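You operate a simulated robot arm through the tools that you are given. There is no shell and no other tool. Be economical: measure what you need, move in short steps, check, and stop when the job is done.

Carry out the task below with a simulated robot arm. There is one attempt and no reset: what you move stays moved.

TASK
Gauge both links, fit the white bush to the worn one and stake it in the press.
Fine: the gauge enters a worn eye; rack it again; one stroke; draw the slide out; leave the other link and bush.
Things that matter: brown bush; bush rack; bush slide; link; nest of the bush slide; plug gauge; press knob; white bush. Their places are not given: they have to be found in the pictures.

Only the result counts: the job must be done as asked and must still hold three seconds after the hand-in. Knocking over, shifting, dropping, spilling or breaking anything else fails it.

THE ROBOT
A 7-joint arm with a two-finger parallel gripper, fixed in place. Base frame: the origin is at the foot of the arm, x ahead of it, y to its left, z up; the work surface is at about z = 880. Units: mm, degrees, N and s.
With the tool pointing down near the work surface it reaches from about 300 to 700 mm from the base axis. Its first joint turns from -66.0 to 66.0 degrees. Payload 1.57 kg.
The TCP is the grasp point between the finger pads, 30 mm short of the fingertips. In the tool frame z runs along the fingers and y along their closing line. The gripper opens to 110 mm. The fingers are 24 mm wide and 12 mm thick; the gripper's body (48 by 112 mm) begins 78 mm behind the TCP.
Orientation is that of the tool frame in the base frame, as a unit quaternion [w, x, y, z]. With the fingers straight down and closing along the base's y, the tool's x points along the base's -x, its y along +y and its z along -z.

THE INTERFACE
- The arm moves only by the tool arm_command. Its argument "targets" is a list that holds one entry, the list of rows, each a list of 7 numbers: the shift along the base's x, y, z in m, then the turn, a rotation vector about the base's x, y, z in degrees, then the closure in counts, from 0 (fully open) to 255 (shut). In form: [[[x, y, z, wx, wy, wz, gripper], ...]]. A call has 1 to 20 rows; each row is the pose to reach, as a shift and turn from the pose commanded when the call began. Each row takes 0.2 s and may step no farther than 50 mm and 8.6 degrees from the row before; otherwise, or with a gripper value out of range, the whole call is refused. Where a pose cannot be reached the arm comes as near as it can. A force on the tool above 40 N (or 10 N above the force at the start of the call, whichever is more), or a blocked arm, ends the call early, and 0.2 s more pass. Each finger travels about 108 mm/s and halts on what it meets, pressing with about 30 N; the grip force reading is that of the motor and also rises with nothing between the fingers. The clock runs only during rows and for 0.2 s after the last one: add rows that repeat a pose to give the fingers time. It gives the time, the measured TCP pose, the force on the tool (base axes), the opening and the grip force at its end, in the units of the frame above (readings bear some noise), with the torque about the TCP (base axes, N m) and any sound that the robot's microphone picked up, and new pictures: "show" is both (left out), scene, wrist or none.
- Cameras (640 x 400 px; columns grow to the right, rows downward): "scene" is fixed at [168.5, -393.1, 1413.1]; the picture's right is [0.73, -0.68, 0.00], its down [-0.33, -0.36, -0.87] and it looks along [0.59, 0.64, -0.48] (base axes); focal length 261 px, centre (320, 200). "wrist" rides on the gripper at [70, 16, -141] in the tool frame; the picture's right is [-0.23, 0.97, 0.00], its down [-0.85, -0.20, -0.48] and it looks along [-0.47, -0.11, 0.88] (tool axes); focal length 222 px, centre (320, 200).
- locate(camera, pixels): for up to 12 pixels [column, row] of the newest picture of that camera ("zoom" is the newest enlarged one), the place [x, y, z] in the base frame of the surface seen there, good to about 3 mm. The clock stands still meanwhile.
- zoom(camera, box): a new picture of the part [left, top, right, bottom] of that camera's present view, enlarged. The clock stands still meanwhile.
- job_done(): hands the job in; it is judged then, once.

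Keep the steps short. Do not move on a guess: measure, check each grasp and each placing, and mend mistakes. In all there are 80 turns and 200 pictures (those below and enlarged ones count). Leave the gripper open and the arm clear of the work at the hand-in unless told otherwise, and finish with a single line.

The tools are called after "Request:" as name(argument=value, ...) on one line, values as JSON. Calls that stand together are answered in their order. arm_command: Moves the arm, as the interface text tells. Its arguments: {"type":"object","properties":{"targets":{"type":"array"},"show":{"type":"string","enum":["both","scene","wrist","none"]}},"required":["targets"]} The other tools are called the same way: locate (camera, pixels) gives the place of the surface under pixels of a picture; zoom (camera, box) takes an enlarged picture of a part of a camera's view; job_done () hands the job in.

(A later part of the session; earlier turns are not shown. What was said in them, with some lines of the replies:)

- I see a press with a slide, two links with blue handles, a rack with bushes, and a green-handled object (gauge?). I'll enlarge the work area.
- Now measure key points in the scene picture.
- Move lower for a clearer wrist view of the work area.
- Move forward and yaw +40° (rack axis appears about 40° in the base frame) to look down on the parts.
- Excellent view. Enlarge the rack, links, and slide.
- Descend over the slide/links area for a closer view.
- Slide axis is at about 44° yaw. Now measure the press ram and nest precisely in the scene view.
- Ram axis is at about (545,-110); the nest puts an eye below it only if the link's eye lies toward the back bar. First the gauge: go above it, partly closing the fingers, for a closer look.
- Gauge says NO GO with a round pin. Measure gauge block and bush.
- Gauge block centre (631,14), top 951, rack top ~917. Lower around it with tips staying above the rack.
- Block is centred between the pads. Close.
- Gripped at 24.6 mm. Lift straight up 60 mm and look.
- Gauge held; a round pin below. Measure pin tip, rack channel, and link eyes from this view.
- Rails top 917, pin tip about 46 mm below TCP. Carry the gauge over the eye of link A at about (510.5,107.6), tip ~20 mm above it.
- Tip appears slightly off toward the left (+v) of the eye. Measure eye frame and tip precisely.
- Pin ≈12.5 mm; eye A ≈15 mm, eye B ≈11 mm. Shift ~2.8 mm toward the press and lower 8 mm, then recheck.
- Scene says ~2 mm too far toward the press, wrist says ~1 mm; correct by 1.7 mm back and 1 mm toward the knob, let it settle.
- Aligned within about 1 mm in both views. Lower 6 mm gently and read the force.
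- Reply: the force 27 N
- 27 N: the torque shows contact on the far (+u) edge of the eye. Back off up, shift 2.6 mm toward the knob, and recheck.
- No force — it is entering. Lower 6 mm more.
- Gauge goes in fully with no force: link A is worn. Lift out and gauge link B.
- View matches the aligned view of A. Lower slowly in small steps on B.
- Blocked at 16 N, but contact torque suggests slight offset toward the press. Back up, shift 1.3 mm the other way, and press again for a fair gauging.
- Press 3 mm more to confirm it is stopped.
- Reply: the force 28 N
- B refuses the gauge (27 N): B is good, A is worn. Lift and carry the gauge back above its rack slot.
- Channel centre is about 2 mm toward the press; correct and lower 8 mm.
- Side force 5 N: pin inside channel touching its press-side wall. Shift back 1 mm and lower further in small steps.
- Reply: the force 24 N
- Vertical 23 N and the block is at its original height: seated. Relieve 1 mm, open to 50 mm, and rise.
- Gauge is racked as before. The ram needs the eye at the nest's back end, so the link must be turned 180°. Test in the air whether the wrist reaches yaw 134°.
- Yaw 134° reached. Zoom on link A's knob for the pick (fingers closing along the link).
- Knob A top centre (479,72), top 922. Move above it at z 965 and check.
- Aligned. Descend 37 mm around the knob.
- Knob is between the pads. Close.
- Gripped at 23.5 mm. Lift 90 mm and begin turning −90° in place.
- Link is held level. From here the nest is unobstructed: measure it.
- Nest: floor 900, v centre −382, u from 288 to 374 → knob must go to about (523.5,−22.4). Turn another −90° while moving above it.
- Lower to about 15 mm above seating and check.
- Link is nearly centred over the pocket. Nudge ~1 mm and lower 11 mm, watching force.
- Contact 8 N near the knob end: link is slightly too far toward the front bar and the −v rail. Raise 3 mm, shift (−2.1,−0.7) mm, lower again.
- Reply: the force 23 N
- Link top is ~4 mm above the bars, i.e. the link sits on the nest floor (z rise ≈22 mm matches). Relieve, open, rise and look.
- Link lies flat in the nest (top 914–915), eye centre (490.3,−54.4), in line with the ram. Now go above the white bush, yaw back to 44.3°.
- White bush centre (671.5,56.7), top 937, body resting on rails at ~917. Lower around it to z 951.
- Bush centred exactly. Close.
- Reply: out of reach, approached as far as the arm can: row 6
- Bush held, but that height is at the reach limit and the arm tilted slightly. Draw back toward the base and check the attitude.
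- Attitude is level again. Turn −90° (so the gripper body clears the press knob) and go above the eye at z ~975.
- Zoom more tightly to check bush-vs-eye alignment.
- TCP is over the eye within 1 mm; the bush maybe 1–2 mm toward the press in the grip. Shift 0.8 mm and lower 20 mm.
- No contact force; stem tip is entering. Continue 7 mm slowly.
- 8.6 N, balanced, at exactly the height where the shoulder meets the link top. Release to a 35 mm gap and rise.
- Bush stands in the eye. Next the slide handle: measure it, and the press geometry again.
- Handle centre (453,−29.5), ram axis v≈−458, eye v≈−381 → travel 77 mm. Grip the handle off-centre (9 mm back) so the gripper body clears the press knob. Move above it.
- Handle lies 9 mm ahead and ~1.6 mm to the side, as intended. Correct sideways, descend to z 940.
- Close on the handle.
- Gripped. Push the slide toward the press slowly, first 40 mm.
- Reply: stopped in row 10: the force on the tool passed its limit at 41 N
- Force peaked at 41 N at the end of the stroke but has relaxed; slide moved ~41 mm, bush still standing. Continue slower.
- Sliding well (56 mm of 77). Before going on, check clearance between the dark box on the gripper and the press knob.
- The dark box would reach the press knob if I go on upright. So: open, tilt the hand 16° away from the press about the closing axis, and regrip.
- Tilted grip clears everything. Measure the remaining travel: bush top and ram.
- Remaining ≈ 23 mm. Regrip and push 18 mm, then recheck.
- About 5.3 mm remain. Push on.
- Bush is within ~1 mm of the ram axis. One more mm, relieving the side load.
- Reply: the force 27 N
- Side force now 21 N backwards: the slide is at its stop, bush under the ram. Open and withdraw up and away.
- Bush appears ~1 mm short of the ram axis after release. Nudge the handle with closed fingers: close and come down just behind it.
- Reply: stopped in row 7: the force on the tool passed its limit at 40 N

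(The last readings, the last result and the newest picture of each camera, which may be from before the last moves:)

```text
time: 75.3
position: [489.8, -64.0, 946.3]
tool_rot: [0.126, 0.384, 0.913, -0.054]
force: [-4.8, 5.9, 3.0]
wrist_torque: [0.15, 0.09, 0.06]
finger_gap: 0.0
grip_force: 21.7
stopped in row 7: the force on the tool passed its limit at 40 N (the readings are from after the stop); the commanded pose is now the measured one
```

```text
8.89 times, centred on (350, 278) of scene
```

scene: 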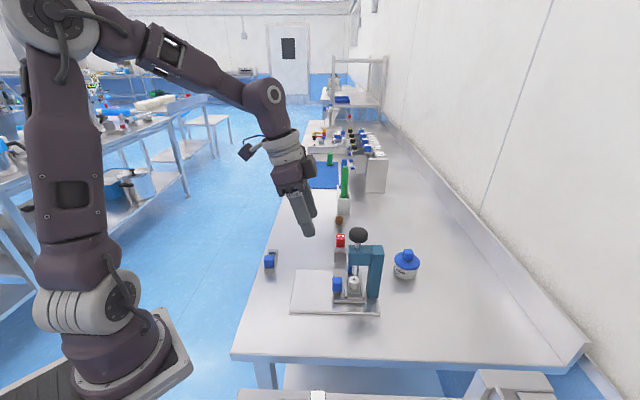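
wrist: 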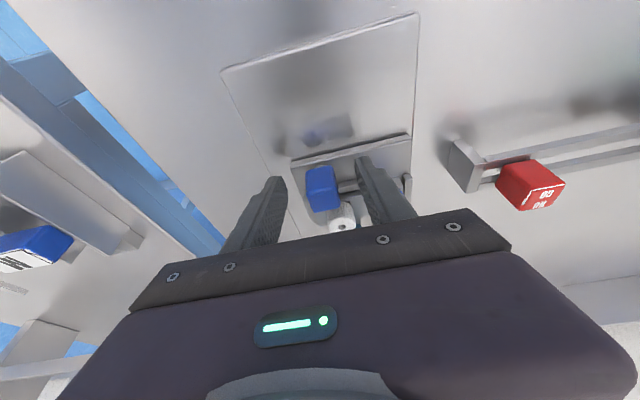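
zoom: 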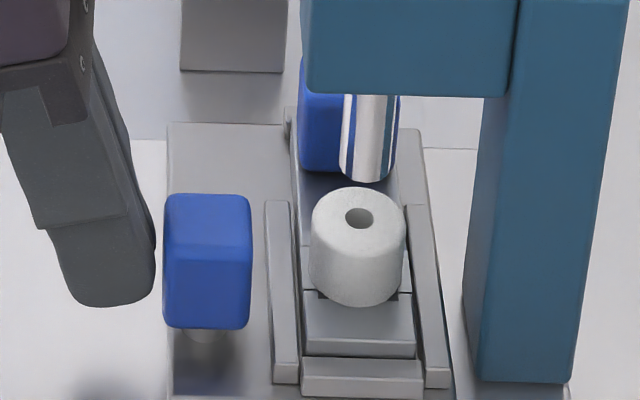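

40 N without slide motion: it is hard at its stop. Withdraw, straighten the hand and go above the press knob at (544,−108).

Request:
arm_command(targets=[[[-0.01, 0.01, 0.01, 0, 0, 0, 255], [-0.018, 0.018, 0.05, 0, 0, 0, 255], [-0.018, 0.018, 0.095, 2.86, 2.79, 0, 255], [-0.018, 0.018, 0.14, 5.73, 5.59, 0, 255], [-0.018, 0.018, 0.185, 8.6, 8.38, 0, 255], [-0.005, 0.005, 0.205, 11.2, 10.95, 0, 255], [0.02, -0.015, 0.205, 11.2, 10.95, 0, 255], [0.04, -0.035, 0.205, 11.2, 10.95, 0, 255], [0.054, -0.0445, 0.2, 11.2, 10.95, 0, 255], [0.054, -0.0445, 0.19, 11.2, 10.95, 0, 255], [0.054, -0.0445, 0.19, 11.2, 10.95, 0, 255]]], show="scene")

Request:
zoom(camera="scene", box=[310, 190, 400, 310])

Request:
zoom(camera="wrist", box=[220, 80, 420, 220])

```text
time: 77.7
position: [544.3, -110.3, 1136.4]
tool_rot: [0.001, 0.388, 0.922, -0.001]
force: [1.1, 0.1, 0.4]
wrist_torque: [-0.04, 0.01, 0.02]
finger_gap: 0.0
grip_force: 21.2
```

scene: 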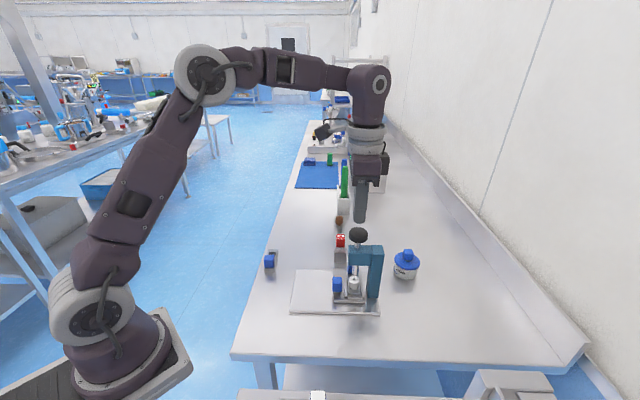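

```text
3.33 times, centred on (355, 250) of scene
```

zoom: 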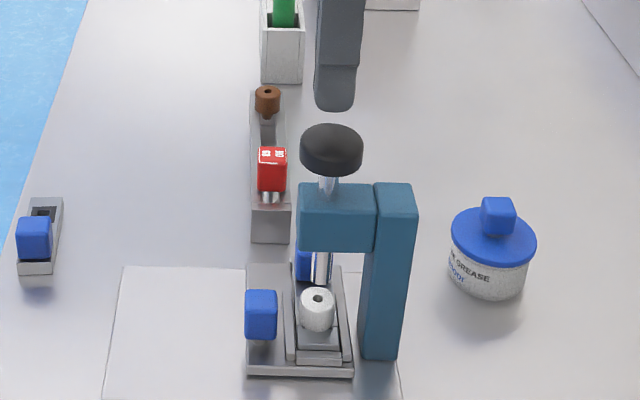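

```text
2.86 times, centred on (320, 150) of wrist
```

zoom: 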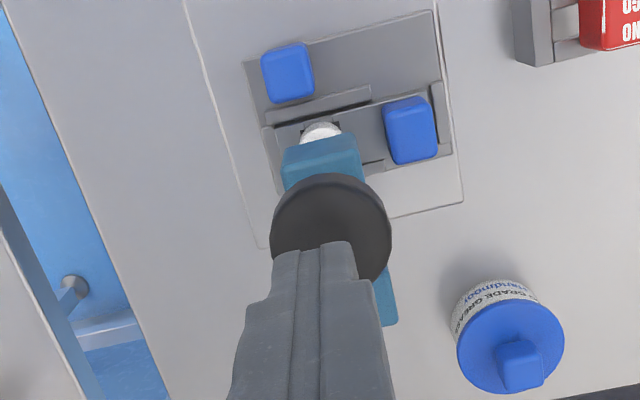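

Nearly centred. Nudge 4 mm in y and press down in one continuous stroke.

Request:
arm_command(targets=[[[-0.001, 0.004, -0.008, 0, 0, 0, 255], [-0.001, 0.004, -0.018, 0, 0, 0, 255], [-0.001, 0.004, -0.022, 0, 0, 0, 255], [-0.001, 0.004, -0.026, 0, 0, 0, 255], [-0.001, 0.004, -0.03, 0, 0, 0, 255], [-0.001, 0.004, -0.034, 0, 0, 0, 255], [-0.001, 0.004, -0.038, 0, 0, 0, 255], [-0.001, 0.004, -0.041, 0, 0, 0, 255], [-0.001, 0.004, -0.044, 0, 0, 0, 255], [-0.001, 0.004, -0.047, 0, 0, 0, 255], [-0.001, 0.004, -0.05, 0, 0, 0, 255], [-0.001, 0.004, -0.053, 0, 0, 0, 255], [-0.001, 0.004, -0.056, 0, 0, 0, 255]]], show="scene")

Request:
zoom(camera="scene", box=[320, 215, 390, 305])

```text
time: 80.1
position: [543.2, -105.8, 1091.7]
tool_rot: [0.004, 0.386, 0.922, -0.001]
force: [-7.6, 2.2, 15.0]
wrist_torque: [0.18, 0.35, 0.04]
finger_gap: 0.0
grip_force: 21.6
stopped in row 11: the force on the tool passed its limit at 46 N (the readings are from after the stop); the commanded pose is now the measured one
```

scene: 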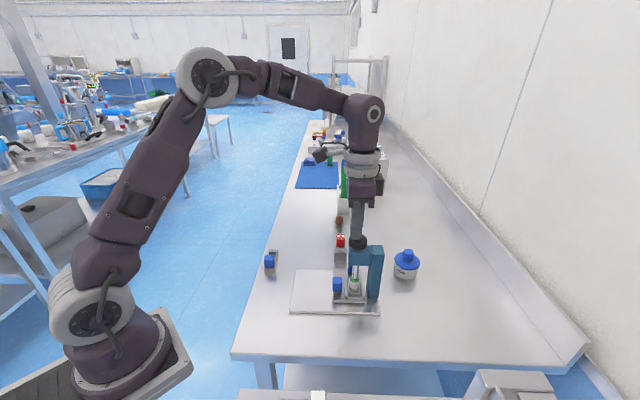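

```text
4.44 times, centred on (355, 260) of scene
```

zoom: 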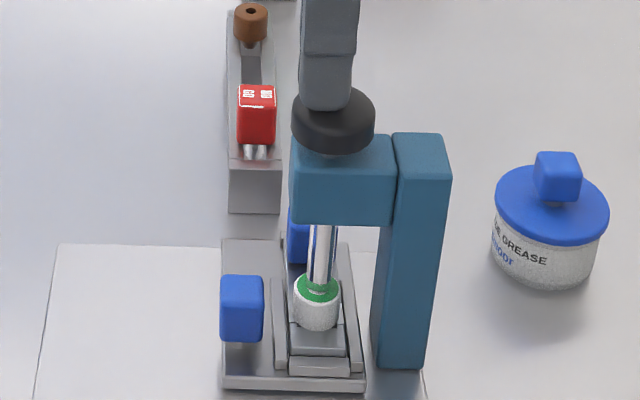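

The bush's top face now shows a green ring under the ram: staked. Retract straight up and look.

Request:
arm_command(targets=[[[0, 0, 0.01, 0, 0, 0, 255], [0, 0, 0.03, 0, 0, 0, 255], [0, 0, 0.06, 0, 0, 0, 255], [0, 0, 0.09, 0, 0, 0, 255], [0, 0, 0.09, 0, 0, 0, 255]]], show="none")

Request:
zoom(camera="scene", box=[320, 215, 390, 305])

```text
time: 81.3
position: [544.5, -107.1, 1180.4]
tool_rot: [0.003, 0.388, 0.922, -0.001]
force: [-0.3, 0.3, 0.3]
wrist_torque: [-0.01, 0.02, 0.01]
finger_gap: 0.0
grip_force: 21.6
```

```text
4.44 times, centred on (355, 260) of scene
5 turns are left
```

zoom: 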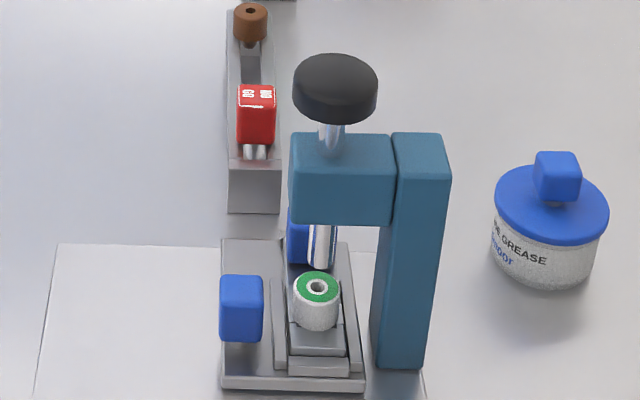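

Staked with one stroke; the ram has returned. Few turns remain, so in one call: return to the proven tilted grip pose on the slide handle and close.

Request:
arm_command(targets=[[[-0.027, 0.0224, -0.01, 0, 0, 0, 200], [-0.054, 0.0448, -0.02, -4, -3.9, 0, 120], [-0.075, 0.062, -0.04, -8, -7.8, 0, 120], [-0.0809, 0.0673, -0.0577, -11.46, -11.17, 0, 120], [-0.0709, 0.0573, -0.0977, -11.46, -11.17, 0, 120], [-0.0609, 0.0473, -0.1427, -11.46, -11.17, 0, 120], [-0.0509, 0.0373, -0.1877, -11.46, -11.17, 0, 120], [-0.0439, 0.0303, -0.2227, -11.46, -11.17, 0, 120], [-0.0409, 0.0273, -0.2377, -11.46, -11.17, 0, 120], [-0.0409, 0.0273, -0.2377, -11.46, -11.17, 0, 120], [-0.0409, 0.0273, -0.2377, -11.46, -11.17, 0, 190], [-0.0409, 0.0273, -0.2377, -11.46, -11.17, 0, 255], [-0.0409, 0.0273, -0.2377, -11.46, -11.17, 0, 255]]], show="scene")

Request:
zoom(camera="scene", box=[310, 215, 390, 310])

```text
time: 84.1
position: [502.3, -78.1, 941.4]
tool_rot: [0.131, 0.384, 0.912, -0.055]
force: [-3.3, -3.4, -6.5]
wrist_torque: [-0.49, -0.64, 0.55]
finger_gap: 23.9
grip_force: 35.5
```

scene: 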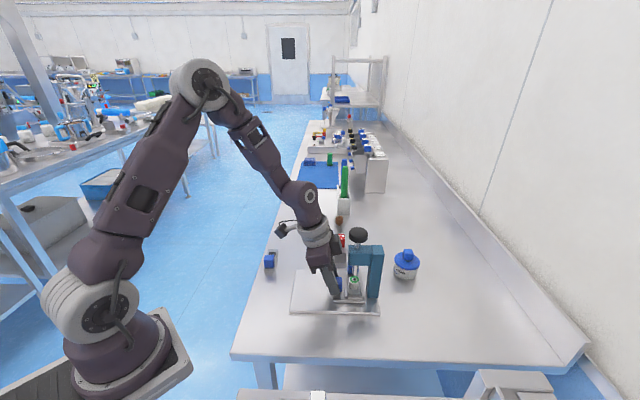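

```text
4.21 times, centred on (350, 262) of scene
4 turns are left
```

zoom: 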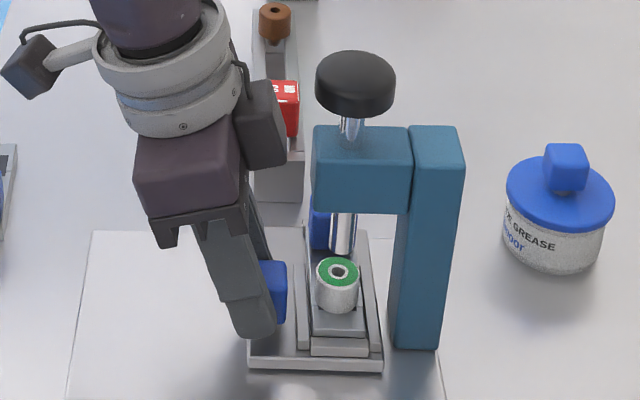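

Handle gripped. Draw the slide out slowly by 77 mm.

Request:
arm_command(targets=[[[-0.0014, 0.0014, 0, 0, 0, 0, 255], [-0.0042, 0.0043, 0, 0, 0, 0, 255], [-0.0077, 0.0078, 0, 0, 0, 0, 255], [-0.0112, 0.0114, 0, 0, 0, 0, 255], [-0.0148, 0.0149, 0, 0, 0, 0, 255], [-0.0183, 0.0185, 0, 0, 0, 0, 255], [-0.0218, 0.022, 0, 0, 0, 0, 255], [-0.0253, 0.0256, 0, 0, 0, 0, 255], [-0.0288, 0.0292, 0, 0, 0, 0, 255], [-0.0323, 0.0327, 0, 0, 0, 0, 255], [-0.0359, 0.0363, 0, 0, 0, 0, 255], [-0.0394, 0.0398, 0, 0, 0, 0, 255], [-0.0429, 0.0434, 0, 0, 0, 0, 255], [-0.0464, 0.0469, 0, 0, 0, 0, 255], [-0.0499, 0.0505, 0, 0, 0, 0, 255], [-0.0527, 0.0533, 0, 0, 0, 0, 255], [-0.0541, 0.0547, 0, 0, 0, 0, 255]]], show="scene")

Request:
zoom(camera="scene", box=[280, 215, 390, 320])

```text
time: 87.7
position: [449.3, -23.8, 942.3]
tool_rot: [0.131, 0.383, 0.913, -0.055]
force: [-10.6, -11.6, -27.8]
wrist_torque: [0.12, 0.15, 0.37]
finger_gap: 23.7
grip_force: 35.9
```

scene: 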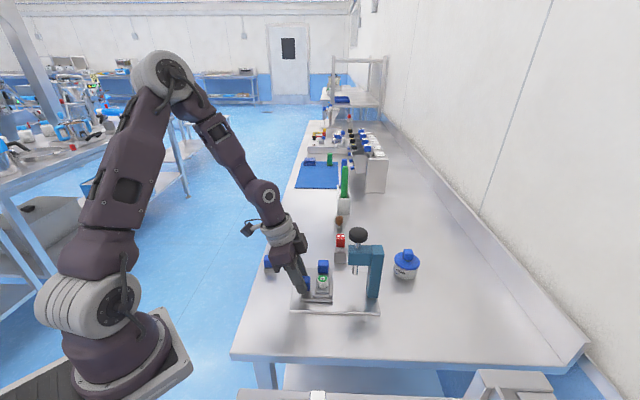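

```text
3.81 times, centred on (335, 268) of scene
3 turns are left
```

zoom: 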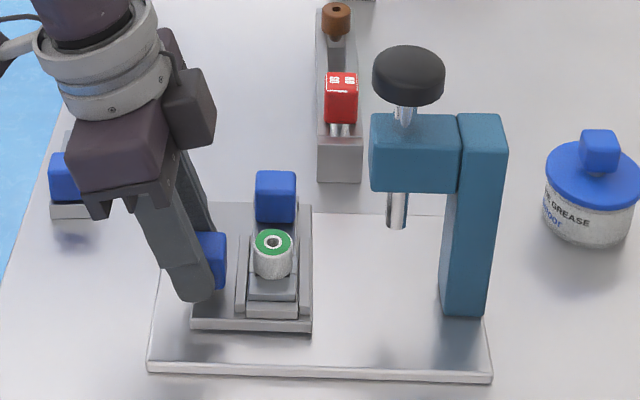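

Slide is out to within ~2–3 mm of its start. Relieve the side load, draw 2.5 mm more, open, and withdraw up.

Request:
arm_command(targets=[[[-0.0005, -0.0005, -0.0005, 0, 0, 0, 255], [-0.0012, 0.0003, -0.0005, 0, 0, 0, 255], [-0.0019, 0.001, -0.0005, 0, 0, 0, 255], [-0.00225, 0.0013, -0.0005, 0, 0, 0, 255], [-0.00225, 0.0013, -0.0005, 0, 0, 0, 190], [-0.00225, 0.0013, -0.0005, 0, 0, 0, 120], [-0.00225, 0.0013, -0.0005, 0, 0, 0, 120], [-0.005, 0.004, 0.015, 0, 0, 0, 120], [-0.012, 0.011, 0.05, 0, 0, 0, 120], [-0.022, 0.021, 0.095, 0, 0, 0, 120], [-0.032, 0.031, 0.14, 0, 0, 0, 60], [-0.042, 0.041, 0.18, 0, 0, 0, 0], [-0.042, 0.041, 0.22, 0, 0, 0, 0], [-0.042, 0.041, 0.22, 0, 0, 0, 0]]], show="scene")

Request:
zoom(camera="scene", box=[250, 205, 400, 320])

Request:
zoom(camera="scene", box=[285, 230, 375, 310])

```text
time: 90.7
position: [408.2, 16.7, 1163.1]
tool_rot: [0.132, 0.384, 0.912, -0.054]
force: [-0.5, -0.7, 0.7]
wrist_torque: [0.0, -0.02, -0.01]
finger_gap: 110.0
grip_force: 0.0
```

scene: 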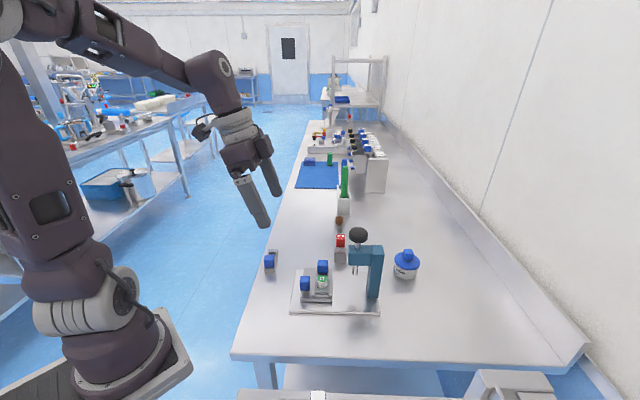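

```text
3.48 times, centred on (325, 262) of scene
```

zoom: 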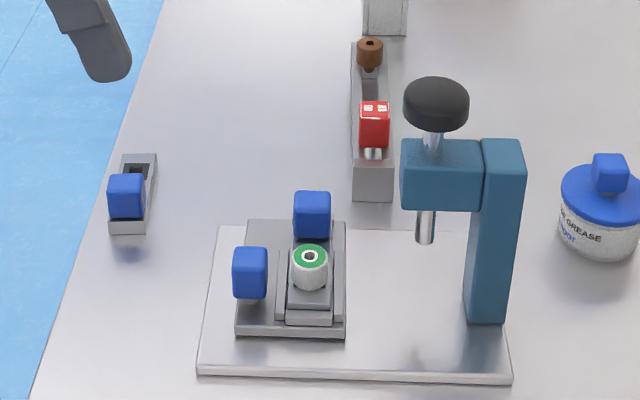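

```text
5.00 times, centred on (330, 270) of scene
2 turns are left
```

zoom: 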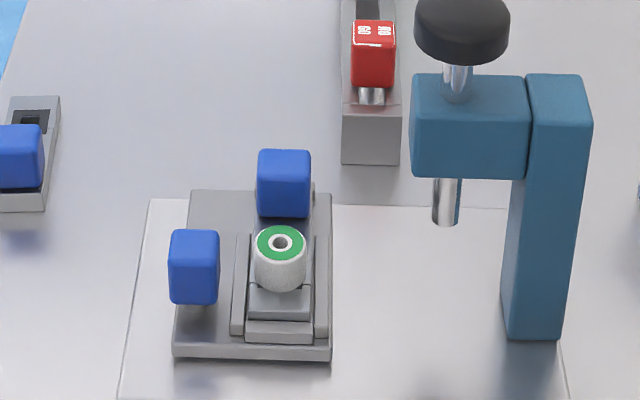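

Slide is back at its start position (within ~1 mm), bush staked, gauge racked, link B and the brown bush untouched since, gripper open and clear. Handing in.

Request:
job_done()

```text
The job is handed in.
```

The gauge entered one link's eye (worn) and refused the other's; I fitted the white bush to the worn link, staked it with one press stroke and drew the slide back out to about 1 mm from its start, with the gauge racked again and the other link and brown bush left in place.
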